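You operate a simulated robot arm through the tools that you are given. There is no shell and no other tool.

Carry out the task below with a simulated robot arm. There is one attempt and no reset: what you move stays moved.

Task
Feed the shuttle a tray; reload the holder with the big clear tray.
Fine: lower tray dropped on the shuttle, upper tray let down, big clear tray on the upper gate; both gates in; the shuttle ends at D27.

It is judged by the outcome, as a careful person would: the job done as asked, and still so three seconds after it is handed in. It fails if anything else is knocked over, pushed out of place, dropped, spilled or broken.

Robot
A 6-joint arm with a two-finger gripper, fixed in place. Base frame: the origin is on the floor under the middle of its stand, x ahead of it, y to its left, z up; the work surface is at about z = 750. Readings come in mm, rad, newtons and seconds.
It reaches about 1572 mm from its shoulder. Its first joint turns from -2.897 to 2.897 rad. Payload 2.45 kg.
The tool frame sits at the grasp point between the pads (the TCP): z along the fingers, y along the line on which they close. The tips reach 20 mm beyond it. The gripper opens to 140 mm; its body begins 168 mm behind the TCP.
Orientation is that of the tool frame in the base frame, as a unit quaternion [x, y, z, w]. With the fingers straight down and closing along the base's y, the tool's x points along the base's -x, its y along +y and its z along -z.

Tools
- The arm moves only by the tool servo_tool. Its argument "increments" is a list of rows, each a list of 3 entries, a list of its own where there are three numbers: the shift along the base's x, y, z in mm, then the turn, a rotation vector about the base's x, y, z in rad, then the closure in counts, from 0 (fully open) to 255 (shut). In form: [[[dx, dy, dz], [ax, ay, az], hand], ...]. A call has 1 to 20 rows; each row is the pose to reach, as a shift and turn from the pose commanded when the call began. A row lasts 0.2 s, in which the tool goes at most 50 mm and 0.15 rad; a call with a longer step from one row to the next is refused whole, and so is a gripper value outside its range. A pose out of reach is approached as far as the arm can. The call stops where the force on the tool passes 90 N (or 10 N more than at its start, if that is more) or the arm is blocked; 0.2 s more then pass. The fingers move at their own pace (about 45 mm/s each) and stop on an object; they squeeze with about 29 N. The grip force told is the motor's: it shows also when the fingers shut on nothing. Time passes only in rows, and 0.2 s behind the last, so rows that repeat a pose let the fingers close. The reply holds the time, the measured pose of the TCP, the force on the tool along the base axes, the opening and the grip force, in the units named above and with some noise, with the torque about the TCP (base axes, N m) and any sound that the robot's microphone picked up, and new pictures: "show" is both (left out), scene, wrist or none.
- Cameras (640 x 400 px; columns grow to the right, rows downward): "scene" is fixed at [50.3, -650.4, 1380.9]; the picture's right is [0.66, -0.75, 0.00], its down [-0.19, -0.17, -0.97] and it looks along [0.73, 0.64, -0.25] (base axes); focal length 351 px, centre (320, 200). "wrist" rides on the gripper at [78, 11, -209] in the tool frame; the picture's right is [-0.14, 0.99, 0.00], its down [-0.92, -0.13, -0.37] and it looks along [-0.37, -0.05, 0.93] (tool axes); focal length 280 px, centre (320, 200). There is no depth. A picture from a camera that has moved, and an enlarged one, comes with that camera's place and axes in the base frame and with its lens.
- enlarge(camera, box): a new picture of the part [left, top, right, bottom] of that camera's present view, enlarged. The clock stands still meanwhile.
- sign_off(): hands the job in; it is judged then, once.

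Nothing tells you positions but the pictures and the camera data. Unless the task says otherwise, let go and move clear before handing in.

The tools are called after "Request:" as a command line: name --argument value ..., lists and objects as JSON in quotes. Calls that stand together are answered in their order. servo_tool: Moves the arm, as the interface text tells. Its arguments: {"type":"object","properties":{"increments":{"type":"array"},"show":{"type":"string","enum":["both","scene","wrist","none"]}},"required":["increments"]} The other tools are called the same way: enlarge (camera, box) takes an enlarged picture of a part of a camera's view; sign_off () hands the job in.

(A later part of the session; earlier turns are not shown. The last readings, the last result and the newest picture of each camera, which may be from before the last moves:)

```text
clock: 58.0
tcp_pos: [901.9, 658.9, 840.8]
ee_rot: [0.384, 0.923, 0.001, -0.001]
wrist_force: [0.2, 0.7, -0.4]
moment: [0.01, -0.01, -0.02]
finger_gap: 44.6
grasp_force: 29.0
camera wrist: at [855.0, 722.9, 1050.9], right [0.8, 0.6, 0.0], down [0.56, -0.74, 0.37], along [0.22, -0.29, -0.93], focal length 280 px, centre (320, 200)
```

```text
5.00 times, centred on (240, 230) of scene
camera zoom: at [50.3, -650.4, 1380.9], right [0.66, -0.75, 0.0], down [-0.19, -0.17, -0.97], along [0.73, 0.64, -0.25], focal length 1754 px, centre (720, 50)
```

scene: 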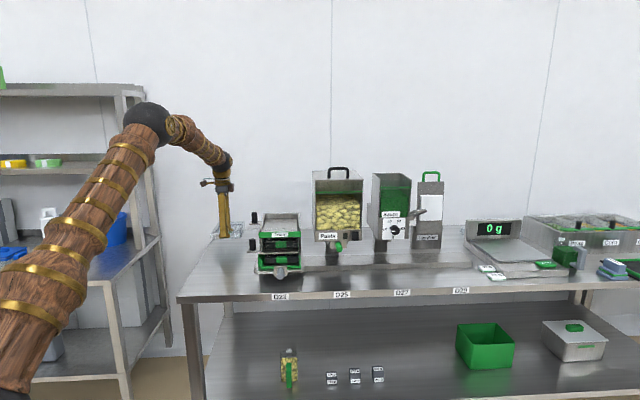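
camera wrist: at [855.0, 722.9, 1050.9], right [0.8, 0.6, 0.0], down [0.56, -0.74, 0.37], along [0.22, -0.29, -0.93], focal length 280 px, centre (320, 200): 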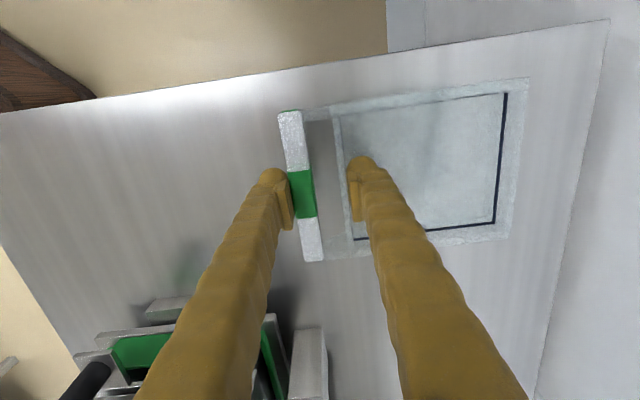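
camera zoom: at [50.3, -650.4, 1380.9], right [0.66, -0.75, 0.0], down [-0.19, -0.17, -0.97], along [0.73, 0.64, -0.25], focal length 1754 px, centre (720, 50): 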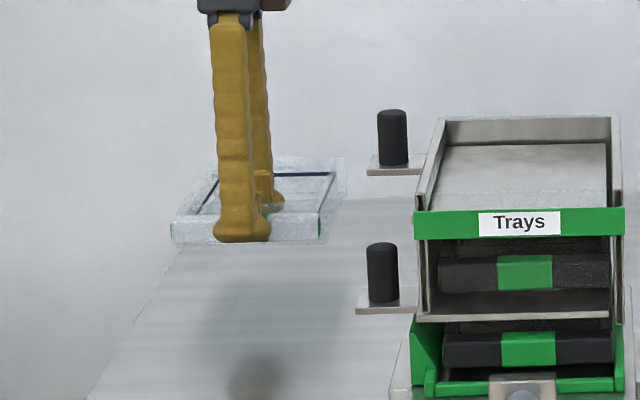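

The tray lifts level and firm. Next I'll take it up and position the camera to measure the empty upper bay of the holder.

Request:
servo_tool --increments '[[[0, 0, 40], [0, 0, 0], 255], [[10, -5, 80], [0, 0, 0], 255], [[30, -14, 115], [0, 0, 0], 255], [[50, -23, 150], [0, 0, 0], 255], [[75, -35, 185], [0, 0, 0], 255], [[100, -46, 220], [0, 0, 0], 255], [[123.7, -57.3, 255], [0, 0, 0], 255], [[123.7, -57.3, 259], [0, 0, 0], 255]]'

Request:
enlarge --camera "wrist" --box '[60, 200, 300, 360]'

Request:
enlarge --camera "scene" --box '[190, 150, 310, 270]'

```text
clock: 59.8
tcp_pos: [1012.3, 596.7, 1096.9]
ee_rot: [0.384, 0.923, 0.0, -0.001]
wrist_force: [0.3, 0.4, -0.9]
moment: [-0.08, 0.08, 0.0]
finger_gap: 44.4
grasp_force: 29.2
out of reach, approached as far as the arm can: row 7, 8
camera wrist: at [966.4, 658.8, 1306.5], right [0.8, 0.6, 0.0], down [0.56, -0.74, 0.37], along [0.22, -0.29, -0.93], focal length 280 px, centre (320, 200)
```

scene: 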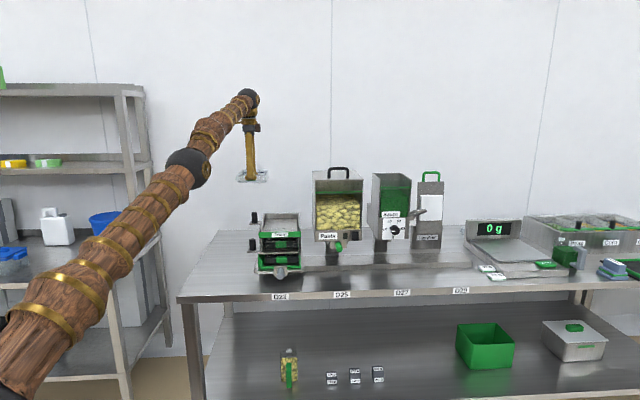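
wrist: 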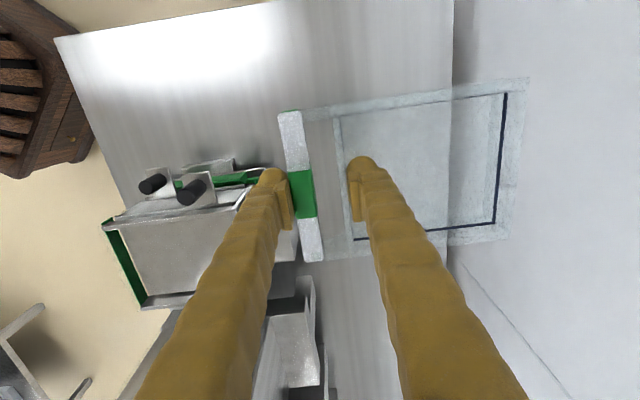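

```text
2.50 times, centred on (180, 280) of wrist
camera zoom: at [966.4, 658.8, 1306.5], right [0.8, 0.6, 0.0], down [0.56, -0.74, 0.37], along [0.22, -0.29, -0.93], focal length 701 px, centre (670, 0)
```

zoom: 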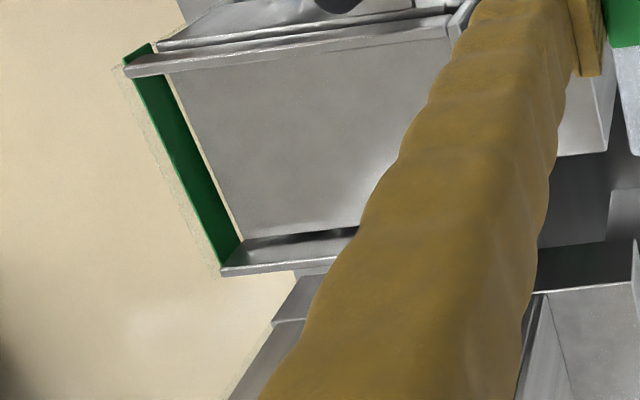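

```text
3.33 times, centred on (250, 210) of scene
camera zoom: at [50.3, -650.4, 1380.9], right [0.66, -0.75, 0.0], down [-0.19, -0.17, -0.97], along [0.73, 0.64, -0.25], focal length 1169 px, centre (553, 167)
```

zoom: 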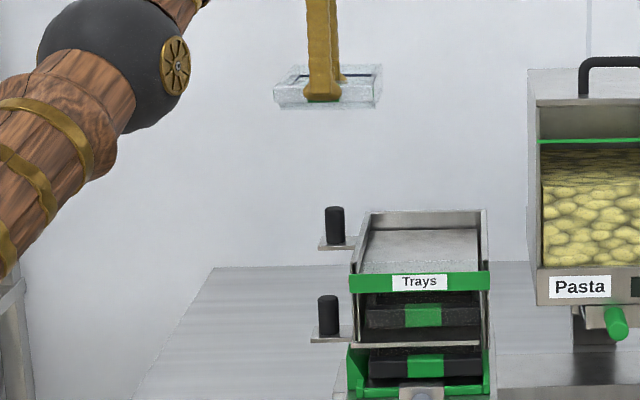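

The holder's inner width is about 136 mm against the 126 mm tray, centred near r=430. I'll shift right to see into the empty bay without the finger in the way.

Request:
servo_tool --increments '[[[8, -20, -10], [0, 0, 0], 255], [[16, -40, -20], [0, 0, 0], 255], [[24, -60, -30], [0, 0, 0], 255], [[32, -80, -37], [0, 0, 0], 255], [[40, -100, -37], [0, 0, 0], 255], [[48, -123, -37], [0, 0, 0], 255], [[48, -123, -37], [0, 0, 0], 255]]'

Request:
enlarge --camera "wrist" --box '[40, 100, 300, 300]'

Request:
enlarge --camera "scene" --box '[230, 150, 350, 270]'

```text
clock: 61.4
tcp_pos: [1060.9, 471.7, 1057.5]
ee_rot: [0.383, 0.924, 0.0, -0.001]
wrist_force: [0.0, -0.5, -0.6]
moment: [-0.05, 0.05, -0.02]
finger_gap: 44.5
grasp_force: 28.9
camera wrist: at [1014.0, 535.0, 1268.2], right [0.8, 0.6, 0.0], down [0.56, -0.74, 0.37], along [0.22, -0.29, -0.93], focal length 280 px, centre (320, 200)
```

scene: 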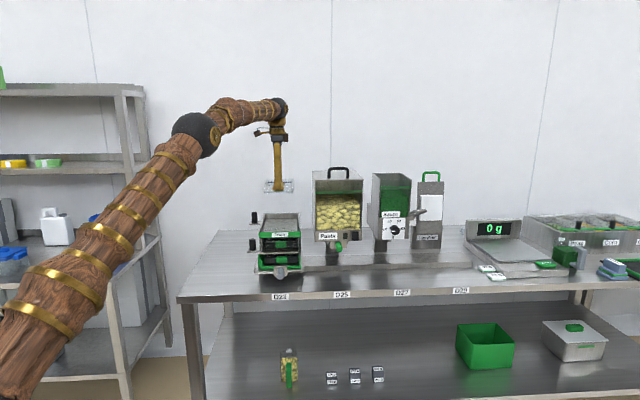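
wrist: 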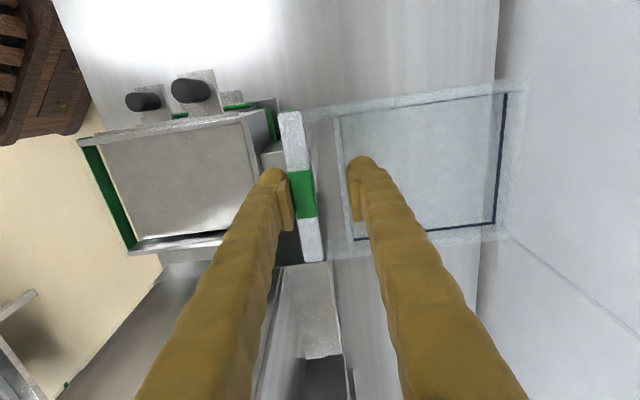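

```text
2.00 times, centred on (170, 200) of wrist
camera zoom: at [1014.0, 535.0, 1268.2], right [0.8, 0.6, 0.0], down [0.56, -0.74, 0.37], along [0.22, -0.29, -0.93], focal length 561 px, centre (620, 200)
```

zoom: 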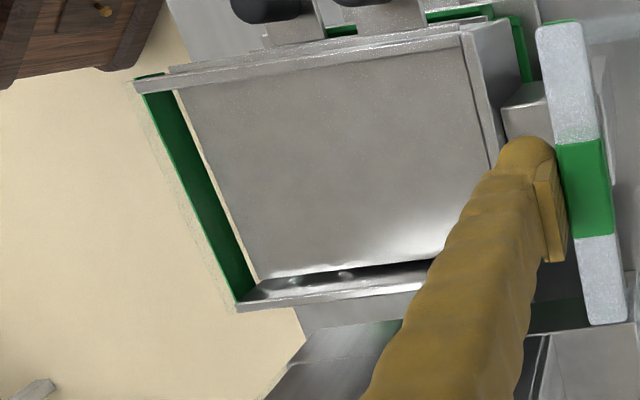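

```text
3.33 times, centred on (290, 210) of scene
camera zoom: at [50.3, -650.4, 1380.9], right [0.66, -0.75, 0.0], down [-0.19, -0.17, -0.97], along [0.73, 0.64, -0.25], focal length 1169 px, centre (420, 167)
```

zoom: 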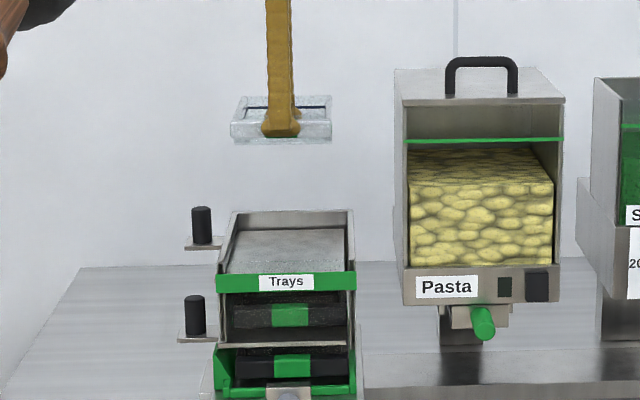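

The bay measures d≈811–1005 and r≈362–498 (centre 430). The tray should go to bar-front d≈826, the same place as the earlier black tray. I'll move over the holder, staying high.

Request:
servo_tool --increments '[[[-20, -22, 0], [0, 0, 0], 255], [[-46, -51, 0], [0, 0, 0], 255], [[-75, -84, 0], [0, 0, 0], 255], [[-104, -116, 0], [0, 0, 0], 255], [[-132, -148, 0], [0, 0, 0], 255], [[-150, -169, 0], [0, 0, 0], 255], [[-156.8, -176.6, 0], [0, 0, 0], 255], [[-156.8, -176.6, -20], [0, 0, 0], 255], [[-156.8, -176.6, -35], [0, 0, 0], 255], [[-156.8, -176.6, -35], [0, 0, 0], 255]]'

Request:
enlarge --camera "wrist" --box '[220, 60, 540, 300]'

Request:
enlarge --camera "scene" --box '[230, 180, 330, 260]'

```text
clock: 63.6
tcp_pos: [903.0, 297.3, 1024.3]
ee_rot: [0.383, 0.924, 0.0, 0.0]
wrist_force: [-0.4, 0.4, -0.1]
moment: [-0.04, 0.04, 0.02]
finger_gap: 44.8
grasp_force: 28.9
camera wrist: at [856.9, 359.4, 1233.7], right [0.8, 0.6, 0.0], down [0.56, -0.74, 0.37], along [0.22, -0.29, -0.93], focal length 280 px, centre (320, 200)
```

scene: 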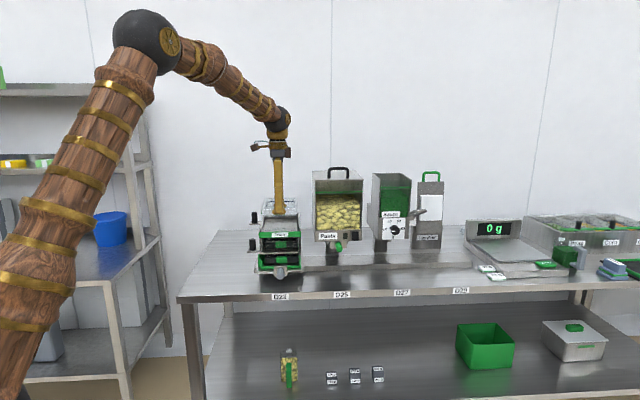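
wrist: 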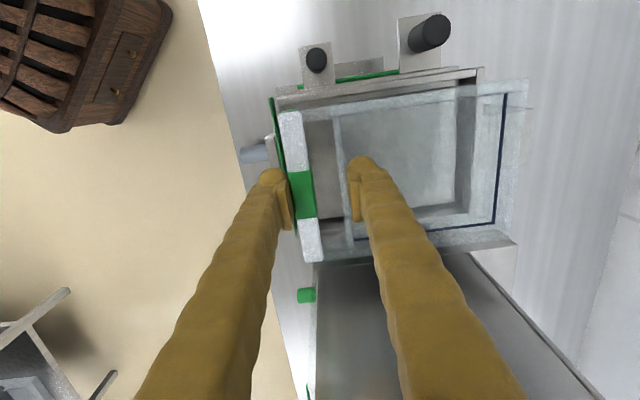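

```text
1.67 times, centred on (380, 180) of wrist
camera zoom: at [856.9, 359.4, 1233.7], right [0.8, 0.6, 0.0], down [0.56, -0.74, 0.37], along [0.22, -0.29, -0.93], focal length 467 px, centre (220, 233)
```

zoom: 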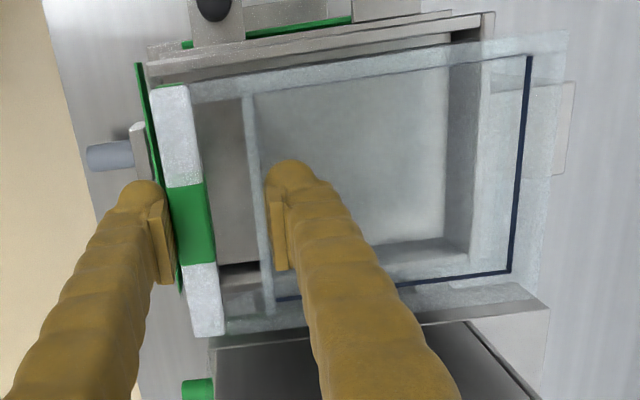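

```text
5.00 times, centred on (280, 220) of scene
camera zoom: at [50.3, -650.4, 1380.9], right [0.66, -0.75, 0.0], down [-0.19, -0.17, -0.97], along [0.73, 0.64, -0.25], focal length 1754 px, centre (520, 100)
```

zoom: 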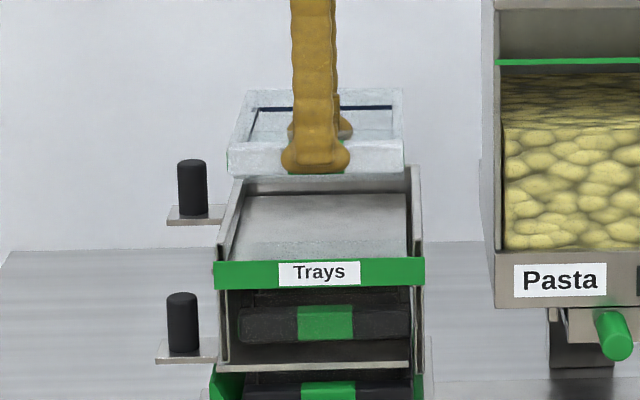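

Relative to the holder, the tray is about 1.3 mm left of centre. I'll correct that and lower it until it is just entering, then check.

Request:
servo_tool --increments '[[[1, -1, -10], [0, 0, 0], 255], [[1, -1, -20], [0, 0, 0], 255], [[1, -1, -28], [0, 0, 0], 255], [[1, -1, -34], [0, 0, 0], 255], [[1, -1, -34], [0, 0, 0], 255]]'

Request:
enlarge --camera "wrist" --box '[220, 60, 540, 300]'

Request:
enlarge --camera "scene" --box '[230, 180, 330, 260]'

```text
clock: 64.8
tcp_pos: [906.1, 295.5, 989.6]
ee_rot: [0.383, 0.924, 0.001, 0.0]
wrist_force: [0.0, 0.0, 1.2]
moment: [0.11, -0.22, 0.0]
finger_gap: 44.6
grasp_force: 29.0
camera wrist: at [858.6, 357.5, 1199.8], right [0.8, 0.6, 0.0], down [0.56, -0.74, 0.37], along [0.22, -0.29, -0.93], focal length 280 px, centre (320, 200)
```

scene: 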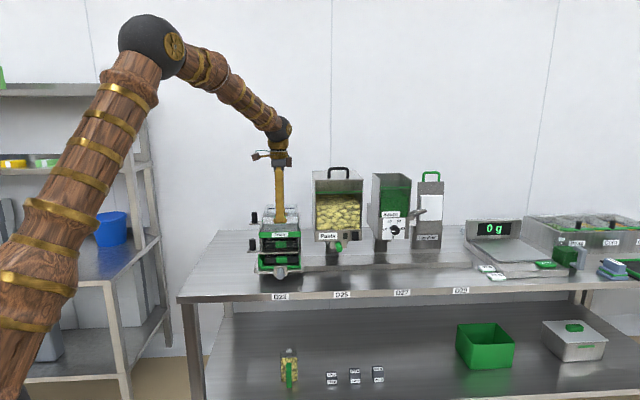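
wrist: 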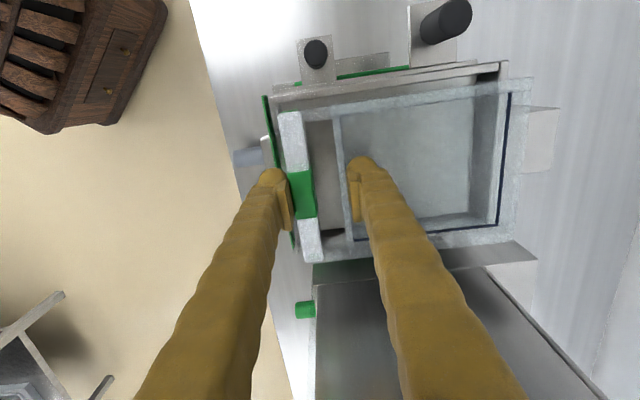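

```text
1.67 times, centred on (380, 180) of wrist
camera zoom: at [858.6, 357.5, 1199.8], right [0.8, 0.6, 0.0], down [0.56, -0.74, 0.37], along [0.22, -0.29, -0.93], focal length 467 px, centre (220, 233)
```

zoom: 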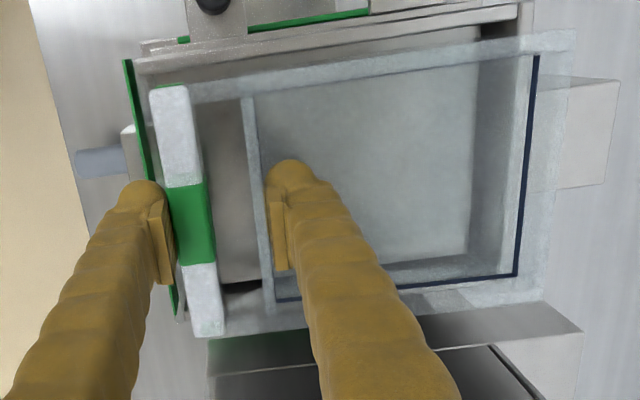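

```text
5.00 times, centred on (280, 220) of scene
camera zoom: at [50.3, -650.4, 1380.9], right [0.66, -0.75, 0.0], down [-0.19, -0.17, -0.97], along [0.73, 0.64, -0.25], focal length 1754 px, centre (520, 100)
```

zoom: 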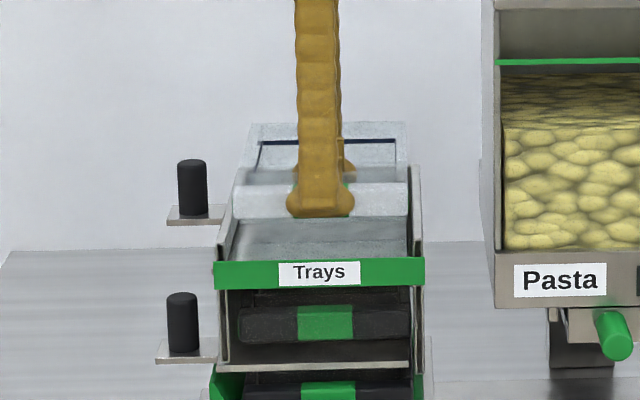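

There is a slight upward contact at the tray's back edge. The tray is about 175 mm long, so its rear is over the back plate. I'll lift 10 mm, shift 7 mm forward, and re-check.

Request:
servo_tool --increments '[[[0, 0, 6], [0, 0, 0], 255], [[0, 0, 12], [0, 0, 0], 255], [[-2.5, -2.5, 12], [0, 0, 0], 255], [[-5, -5, 12], [0, 0, 0], 255], [[-5, -5, 12], [0, 0, 0], 255]]'

Request:
enlarge --camera "wrist" --box '[220, 60, 540, 300]'

Request:
enlarge --camera "scene" --box '[230, 180, 330, 260]'

```text
clock: 66.0
tcp_pos: [900.4, 289.0, 1001.8]
ee_rot: [0.383, 0.924, 0.0, 0.0]
wrist_force: [-0.6, 0.0, -1.1]
moment: [0.0, 0.06, -0.02]
finger_gap: 44.8
grasp_force: 29.5
camera wrist: at [853.6, 351.9, 1211.9], right [0.8, 0.6, 0.0], down [0.56, -0.74, 0.37], along [0.22, -0.29, -0.93], focal length 280 px, centre (320, 200)
```

scene: 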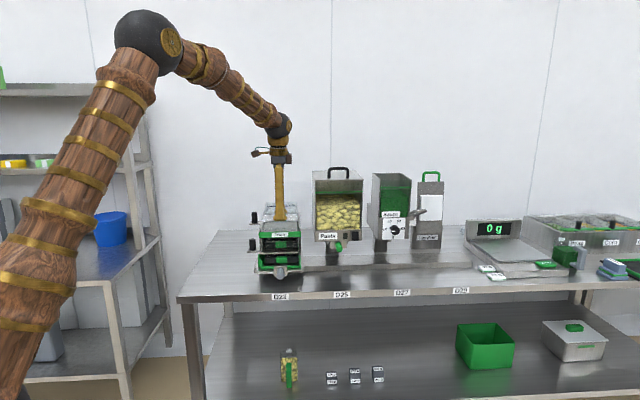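
wrist: 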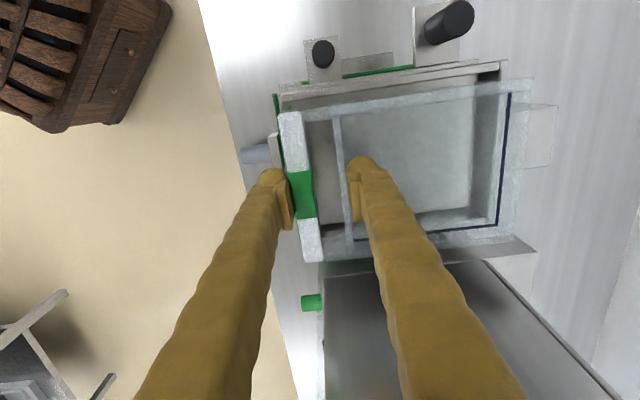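

```text
1.67 times, centred on (380, 180) of wrist
camera zoom: at [853.6, 351.9, 1211.9], right [0.8, 0.6, 0.0], down [0.56, -0.74, 0.37], along [0.22, -0.29, -0.93], focal length 467 px, centre (220, 233)
```

zoom: 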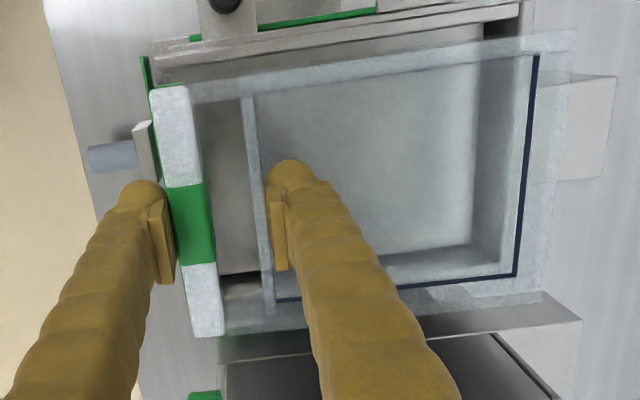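

```text
5.00 times, centred on (280, 220) of scene
camera zoom: at [50.3, -650.4, 1380.9], right [0.66, -0.75, 0.0], down [-0.19, -0.17, -0.97], along [0.73, 0.64, -0.25], focal length 1754 px, centre (520, 100)
```

zoom: 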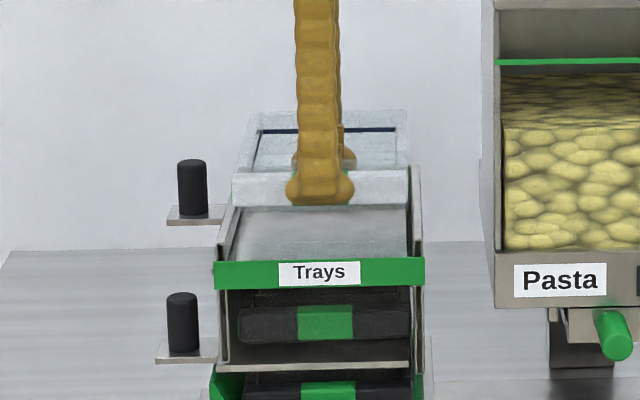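

Contact is cleared and the tray is centred sideways. I'll nudge 2 mm more forward and lower gently while watching the forces.

Request:
servo_tool --increments '[[[-1.4, -1.4, -5], [0, 0, 0], 255], [[-1.4, -1.4, -10], [0, 0, 0], 255], [[-1.4, -1.4, -15], [0, 0, 0], 255], [[-1.4, -1.4, -18], [0, 0, 0], 255], [[-1.4, -1.4, -18], [0, 0, 0], 255]]'

Request:
enlarge --camera "scene" --box '[230, 180, 330, 260]'

Request:
enlarge --camera "wrist" --box '[220, 60, 540, 300]'

```text
clock: 67.2
tcp_pos: [897.9, 287.8, 982.6]
ee_rot: [0.384, 0.923, 0.0, -0.001]
wrist_force: [-0.5, -0.4, -0.7]
moment: [-0.03, 0.05, 0.0]
finger_gap: 44.8
grasp_force: 29.4
camera wrist: at [851.3, 351.0, 1193.2], right [0.8, 0.6, 0.0], down [0.56, -0.74, 0.37], along [0.22, -0.29, -0.93], focal length 280 px, centre (320, 200)
```

scene: 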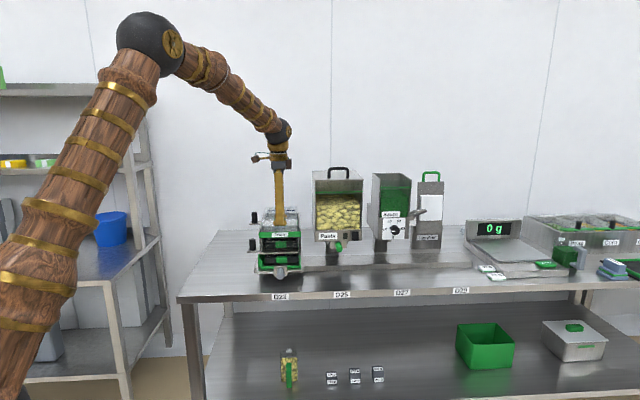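
wrist: 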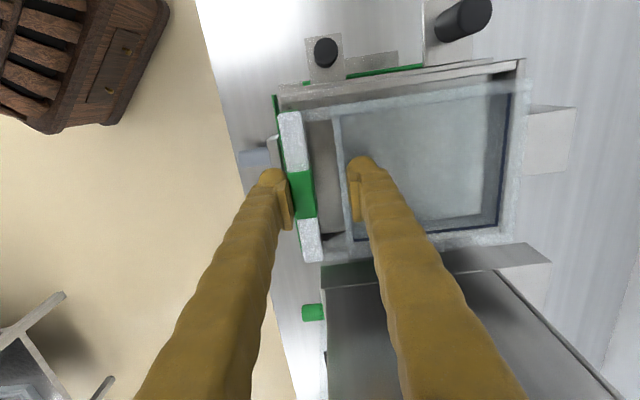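

```text
5.00 times, centred on (280, 220) of scene
camera zoom: at [50.3, -650.4, 1380.9], right [0.66, -0.75, 0.0], down [-0.19, -0.17, -0.97], along [0.73, 0.64, -0.25], focal length 1754 px, centre (520, 100)
```

zoom: 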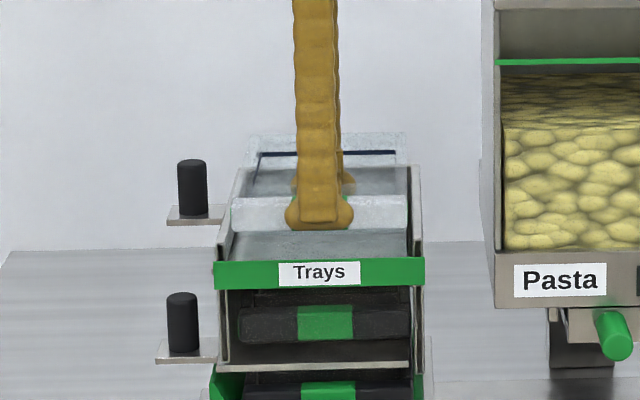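

```text
1.67 times, centred on (380, 180) of wrist
camera zoom: at [851.3, 351.0, 1193.2], right [0.8, 0.6, 0.0], down [0.56, -0.74, 0.37], along [0.22, -0.29, -0.93], focal length 467 px, centre (220, 233)
```

zoom: 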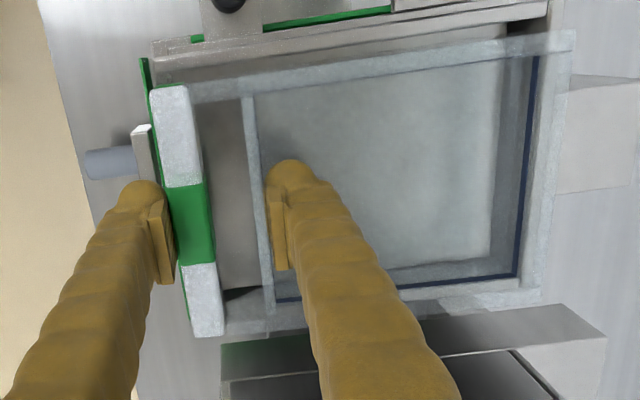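

No contact so far and the tray is inside the bay. I'll lower the last centimetre.

Request:
servo_tool --increments '[[[0, 0, -3], [0, 0, 0], 255], [[0, 0, -6], [0, 0, 0], 255], [[0, 0, -9], [0, 0, 0], 255], [[0, 0, -9], [0, 0, 0], 255]]' --show "scene"

Request:
enlarge --camera "scene" --box '[230, 180, 330, 260]'

```text
clock: 68.2
tcp_pos: [897.9, 287.3, 974.0]
ee_rot: [0.384, 0.923, 0.001, 0.0]
wrist_force: [4.3, 4.0, 0.3]
moment: [0.03, -0.09, 0.2]
finger_gap: 44.7
grasp_force: 28.7
```

scene: 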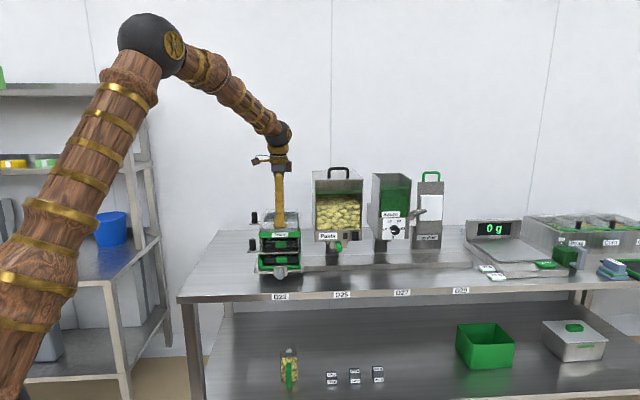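

```text
5.00 times, centred on (280, 220) of scene
camera zoom: at [50.3, -650.4, 1380.9], right [0.66, -0.75, 0.0], down [-0.19, -0.17, -0.97], along [0.73, 0.64, -0.25], focal length 1754 px, centre (520, 100)
```

zoom: 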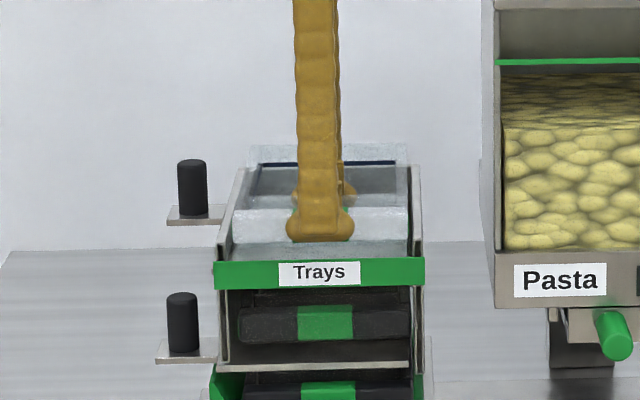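

A 6 N push along depth has appeared. I'll hold still, re-read it, and look from both cameras before going on.

Request:
servo_tool --increments '[[[0, 0, 0], [0, 0, 0], 255], [[0, 0, 0], [0, 0, 0], 255]]'

Request:
enlarge --camera "wrist" --box '[220, 60, 540, 300]'

Request:
enlarge --camera "scene" --box '[250, 195, 310, 245]'

```text
clock: 68.8
tcp_pos: [898.8, 286.0, 974.6]
ee_rot: [0.383, 0.924, 0.001, 0.0]
wrist_force: [7.3, 6.6, -1.2]
moment: [0.15, -0.14, 0.04]
finger_gap: 44.5
grasp_force: 29.3
camera wrist: at [851.4, 350.7, 1184.1], right [0.8, 0.6, 0.0], down [0.56, -0.74, 0.37], along [0.22, -0.29, -0.93], focal length 280 px, centre (320, 200)
```

scene: 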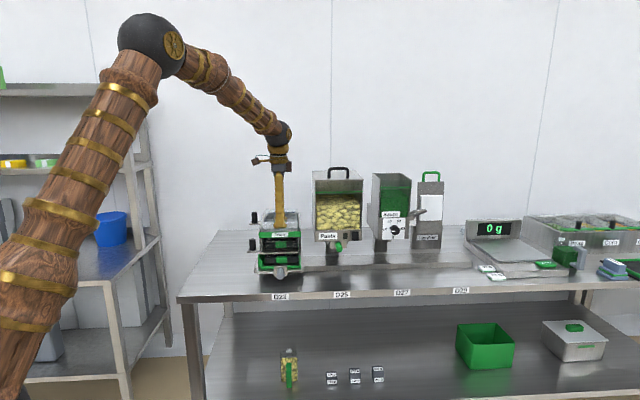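
wrist: 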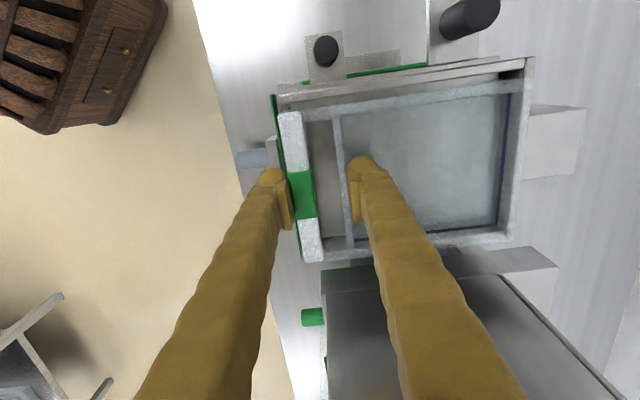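

```text
1.67 times, centred on (380, 180) of wrist
camera zoom: at [851.4, 350.7, 1184.1], right [0.8, 0.6, 0.0], down [0.56, -0.74, 0.37], along [0.22, -0.29, -0.93], focal length 467 px, centre (220, 233)
```

zoom: 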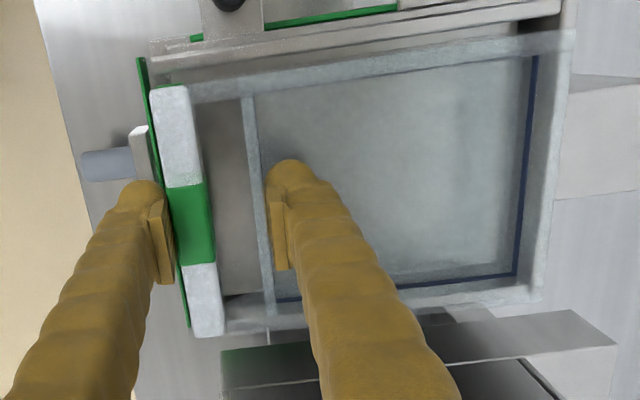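

```text
8.00 times, centred on (280, 220) of scene
camera zoom: at [50.3, -650.4, 1380.9], right [0.66, -0.75, 0.0], down [-0.19, -0.17, -0.97], along [0.73, 0.64, -0.25], focal length 2806 px, centre (640, 40)
```

zoom: 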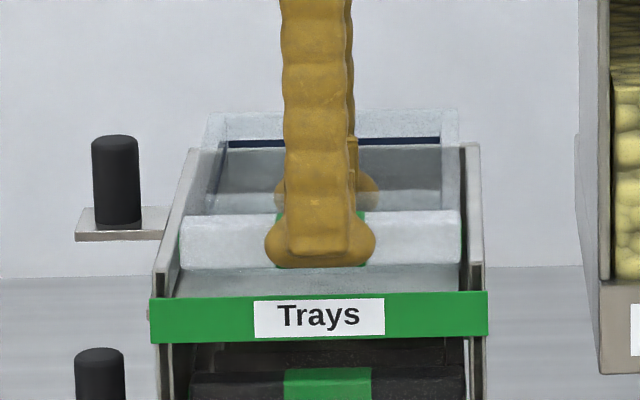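

The push acts at about bar height from the front, so something is touching the front side. I'll rise 5 mm, shift 4 mm rearward, come down again and compare.

Request:
servo_tool --increments '[[[0, 0, 5], [0, 0, 0], 255], [[2.8, 2.8, 5], [0, 0, 0], 255], [[2.8, 2.8, 5], [0, 0, 0], 255]]' --show "none"

Request:
servo_tool --increments '[[[0, 0, -3], [0, 0, 0], 255], [[0, 0, -6], [0, 0, 0], 255], [[0, 0, -6], [0, 0, 0], 255]]' --show "wrist"

```text
clock: 69.6
tcp_pos: [900.7, 291.1, 979.7]
ee_rot: [0.384, 0.923, 0.0, -0.001]
wrist_force: [0.0, 0.5, -0.9]
moment: [-0.03, 0.04, -0.03]
finger_gap: 44.7
grasp_force: 29.1
```

```text
clock: 70.4
tcp_pos: [900.0, 290.7, 975.4]
ee_rot: [0.384, 0.923, 0.001, -0.001]
wrist_force: [0.4, -1.0, -0.8]
moment: [-0.03, 0.04, 0.0]
finger_gap: 44.6
grasp_force: 29.2
camera wrist: at [854.2, 353.6, 1183.5], right [0.8, 0.6, 0.0], down [0.56, -0.74, 0.37], along [0.22, -0.29, -0.93], focal length 280 px, centre (320, 200)
```

wrist: 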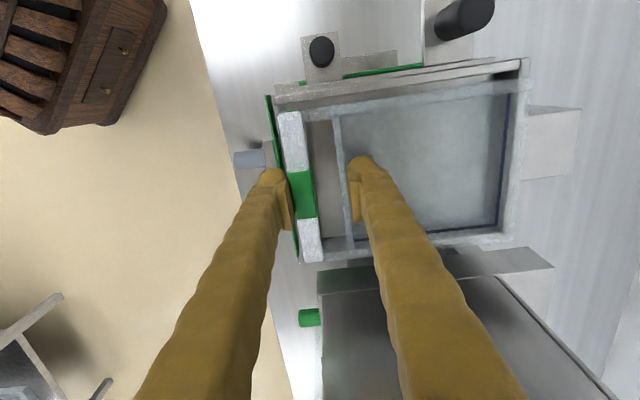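

The contact is gone. I'll continue down in small steps.

Request:
servo_tool --increments '[[[0, 0, -2], [0, 0, 0], 255], [[0, 0, -4], [0, 0, 0], 255], [[0, 0, -4], [0, 0, 0], 255]]' --show "scene"

Request:
enlarge --camera "scene" --box '[250, 195, 310, 245]'

```text
clock: 71.2
tcp_pos: [900.3, 290.6, 971.3]
ee_rot: [0.383, 0.924, 0.001, 0.0]
wrist_force: [-7.2, -4.0, 27.6]
moment: [-0.37, 0.66, -0.1]
finger_gap: 44.6
grasp_force: 29.6
```

scene: 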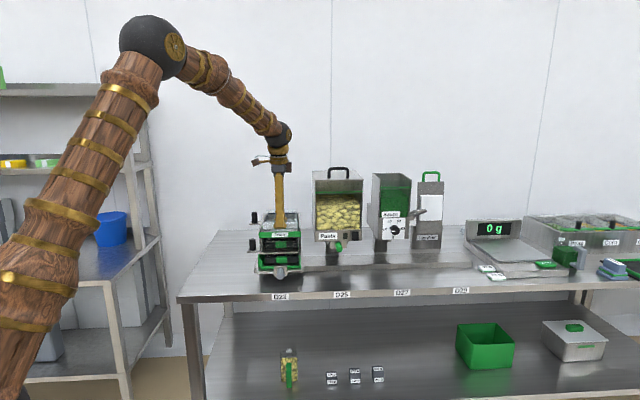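

```text
8.00 times, centred on (280, 220) of scene
camera zoom: at [50.3, -650.4, 1380.9], right [0.66, -0.75, 0.0], down [-0.19, -0.17, -0.97], along [0.73, 0.64, -0.25], focal length 2806 px, centre (640, 40)
```

zoom: 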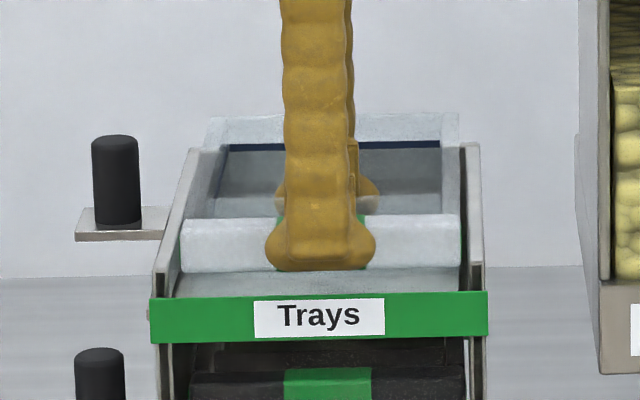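

There is now a 28 N upward push centred near the bar, forward of the TCP, which is not the tray's floor landing. I'll back up 4 mm and inspect the bar ends closely.

Request:
servo_tool --increments '[[[0, 0, 2], [0, 0, 0], 255], [[0, 0, 4], [0, 0, 0], 255], [[0, 0, 4], [0, 0, 0], 255]]'

Request:
enlarge --camera "wrist" --box '[250, 80, 350, 150]'

Request:
enlarge --camera "wrist" --box '[260, 200, 360, 280]'

Request:
enlarge --camera "scene" --box '[255, 200, 285, 225]'

Request:
enlarge --camera "scene" --box '[280, 200, 310, 225]'

```text
clock: 72.0
tcp_pos: [901.6, 291.4, 974.2]
ee_rot: [0.384, 0.923, 0.001, -0.001]
wrist_force: [-0.2, 0.7, -1.9]
moment: [-0.02, 0.04, -0.01]
finger_gap: 44.5
grasp_force: 29.1
camera wrist: at [854.3, 353.5, 1183.2], right [0.8, 0.6, 0.0], down [0.56, -0.74, 0.37], along [0.22, -0.29, -0.93], focal length 280 px, centre (320, 200)
```

scene: 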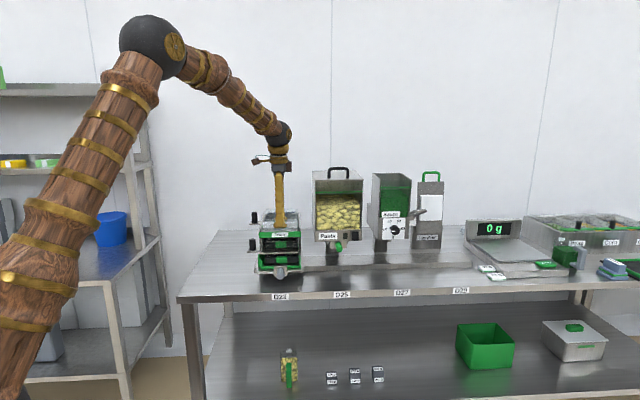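
wrist: 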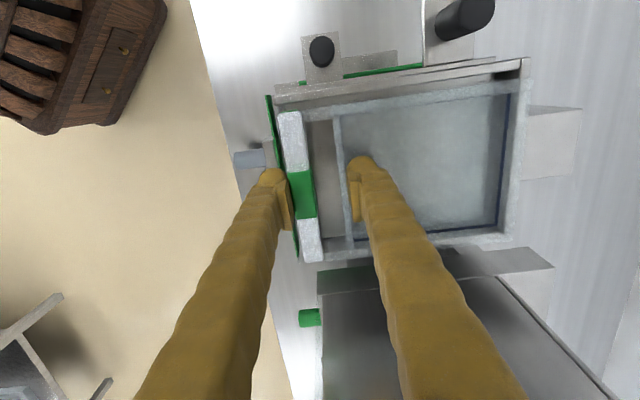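

```text
5.71 times, centred on (300, 115) of wrist
camera zoom: at [854.3, 353.5, 1183.2], right [0.8, 0.6, 0.0], down [0.56, -0.74, 0.37], along [0.22, -0.29, -0.93], focal length 1602 px, centre (434, 686)
```

zoom: 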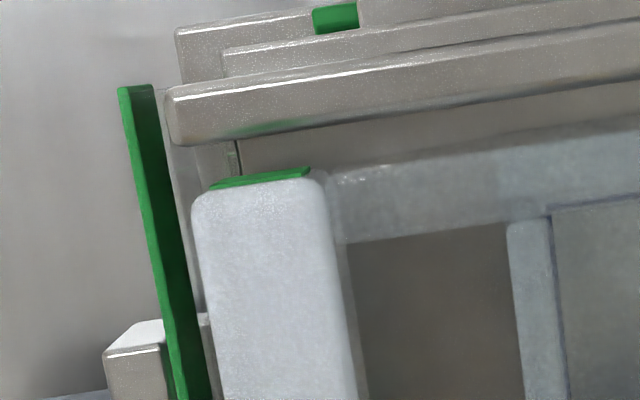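

```text
5.00 times, centred on (310, 240) of wrist
camera zoom: at [854.3, 353.5, 1183.2], right [0.8, 0.6, 0.0], down [0.56, -0.74, 0.37], along [0.22, -0.29, -0.93], focal length 1402 px, centre (370, 0)
```

zoom: 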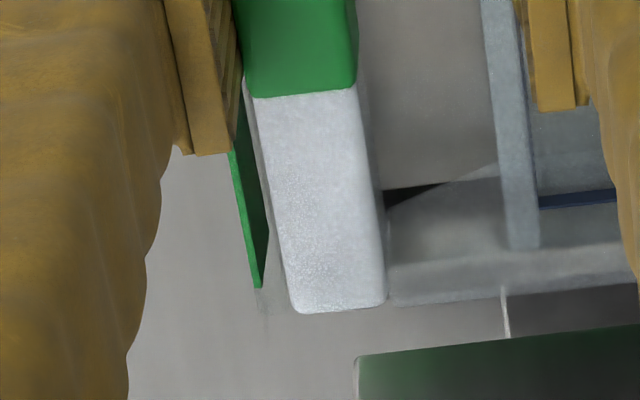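

```text
16.00 times, centred on (270, 212) of scene
camera zoom: at [50.3, -650.4, 1380.9], right [0.66, -0.75, 0.0], down [-0.19, -0.17, -0.97], along [0.73, 0.64, -0.25], focal length 5613 px, centre (1120, 0)
```

zoom: 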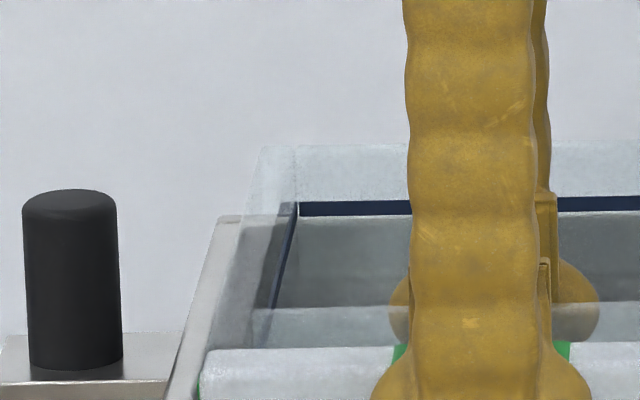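

```text
16.00 times, centred on (295, 212) of scene
camera zoom: at [50.3, -650.4, 1380.9], right [0.66, -0.75, 0.0], down [-0.19, -0.17, -0.97], along [0.73, 0.64, -0.25], focal length 5613 px, centre (720, 0)
```

zoom: 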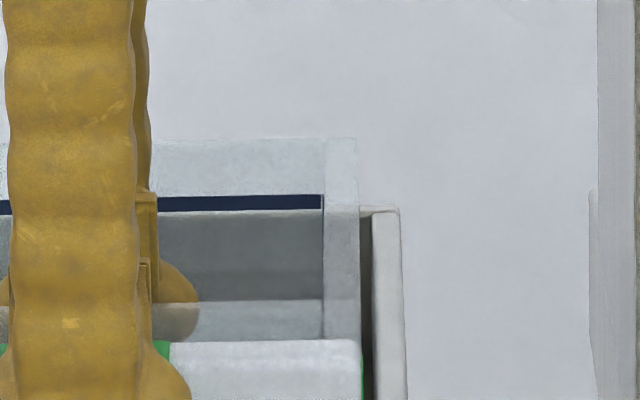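

Request:
enlarge --camera "scene" --box '[255, 217, 285, 242]'

Request:
enlarge --camera "scene" --box '[278, 217, 308, 242]'

Request:
enlarge --camera "wrist" --box '[260, 140, 340, 240]'

Request:
enlarge --camera "wrist" --box '[440, 60, 560, 150]'

```text
16.00 times, centred on (270, 230) of scene
camera zoom: at [50.3, -650.4, 1380.9], right [0.66, -0.75, 0.0], down [-0.19, -0.17, -0.97], along [0.73, 0.64, -0.25], focal length 5613 px, centre (1120, -272)
```

zoom: 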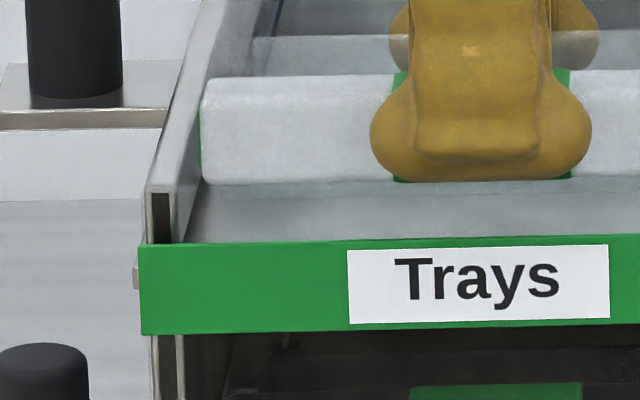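

```text
16.00 times, centred on (293, 230) of scene
camera zoom: at [50.3, -650.4, 1380.9], right [0.66, -0.75, 0.0], down [-0.19, -0.17, -0.97], along [0.73, 0.64, -0.25], focal length 5613 px, centre (752, -272)
```

zoom: 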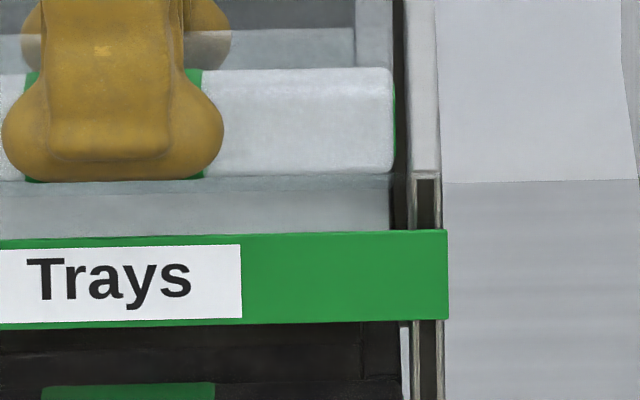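

```text
4.00 times, centred on (300, 190) of wrist
camera zoom: at [854.3, 353.5, 1183.2], right [0.8, 0.6, 0.0], down [0.56, -0.74, 0.37], along [0.22, -0.29, -0.93], focal length 1122 px, centre (400, 240)
```

zoom: 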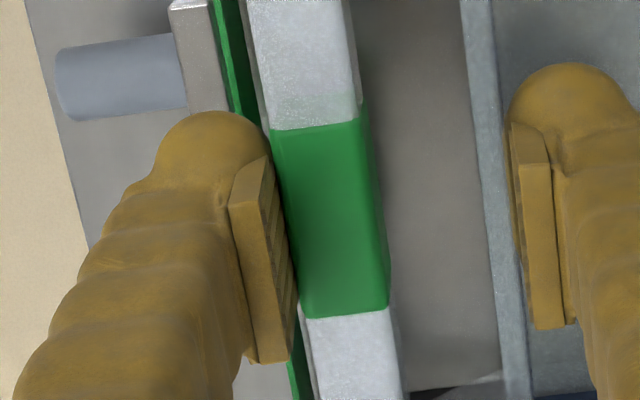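

```text
4.44 times, centred on (500, 105) of wrist
camera zoom: at [854.3, 353.5, 1183.2], right [0.8, 0.6, 0.0], down [0.56, -0.74, 0.37], along [0.22, -0.29, -0.93], focal length 1246 px, centre (-480, 622)
```

zoom: 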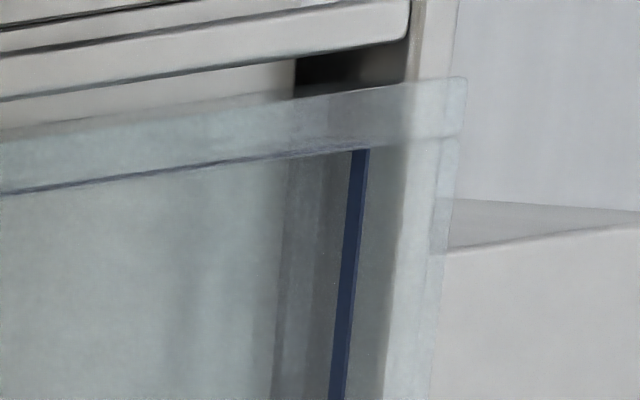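

The tray floor is only about 2 mm above the gate and hangs free, with about 3 mm clearance on each side. I'll lower 1 mm and open the fingers so it settles, then check how it sits.

Request:
servo_tool --increments '[[[0, 0, -1], [0, 0, 0], 255], [[0, 0, -1], [0, 0, 0], 165], [[0, 0, -1], [0, 0, 0], 140], [[0, 0, -1], [0, 0, 0], 140], [[0, 0, -1], [0, 0, 0], 140], [[0, 0, -1], [0, 0, 0], 140]]'

Request:
enlarge --camera "scene" --box '[250, 195, 310, 245]'

Request:
enlarge --camera "wrist" --box '[220, 60, 540, 300]'

```text
clock: 73.4
tcp_pos: [901.7, 290.0, 973.2]
ee_rot: [0.384, 0.923, 0.001, -0.001]
wrist_force: [0.5, -0.1, -0.7]
moment: [0.0, -0.02, 0.01]
finger_gap: 62.8
grasp_force: 0.1
camera wrist: at [854.5, 353.6, 1182.8], right [0.8, 0.6, 0.0], down [0.56, -0.74, 0.37], along [0.22, -0.29, -0.93], focal length 280 px, centre (320, 200)
```

scene: 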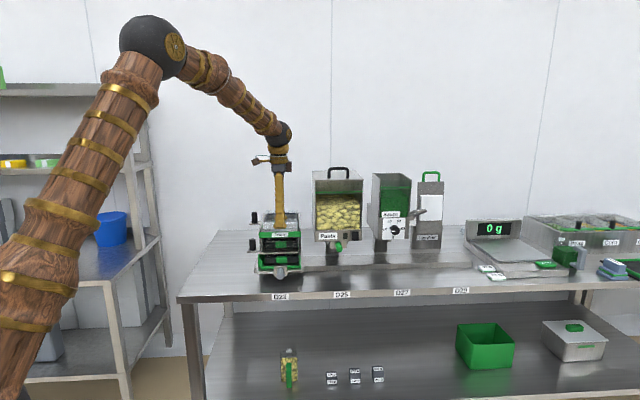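
wrist: 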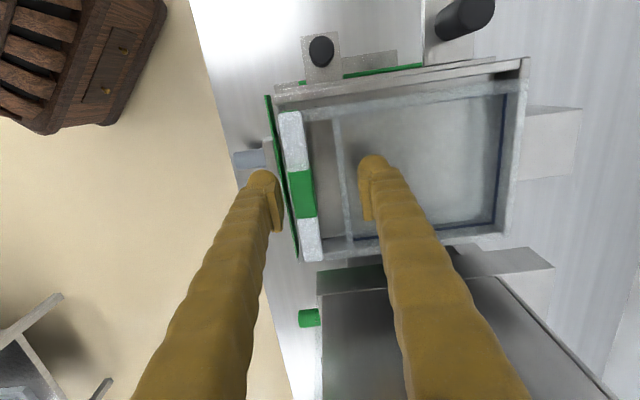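

```text
8.00 times, centred on (280, 220) of scene
camera zoom: at [50.3, -650.4, 1380.9], right [0.66, -0.75, 0.0], down [-0.19, -0.17, -0.97], along [0.73, 0.64, -0.25], focal length 2806 px, centre (640, 40)
```

zoom: 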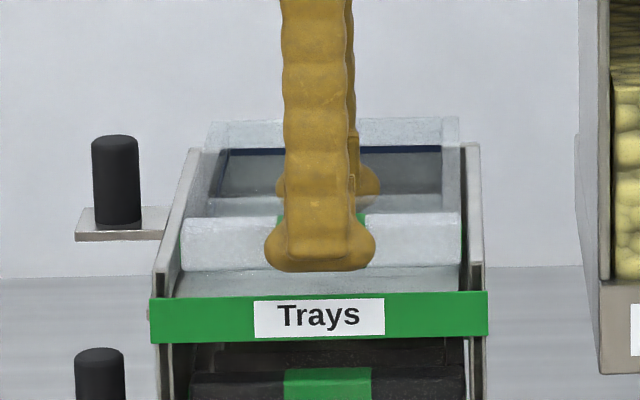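

```text
1.67 times, centred on (380, 180) of wrist
camera zoom: at [854.5, 353.6, 1182.8], right [0.8, 0.6, 0.0], down [0.56, -0.74, 0.37], along [0.22, -0.29, -0.93], focal length 467 px, centre (220, 233)
```

zoom: 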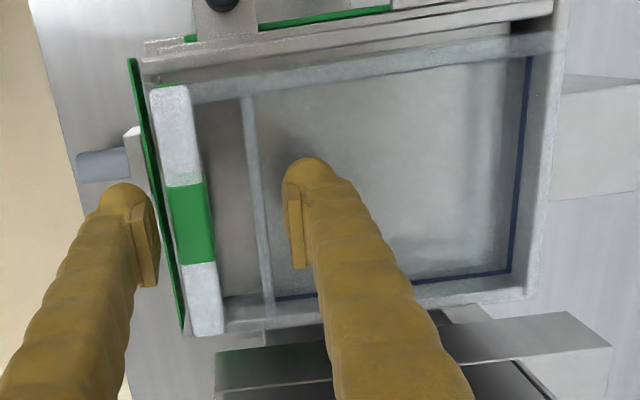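

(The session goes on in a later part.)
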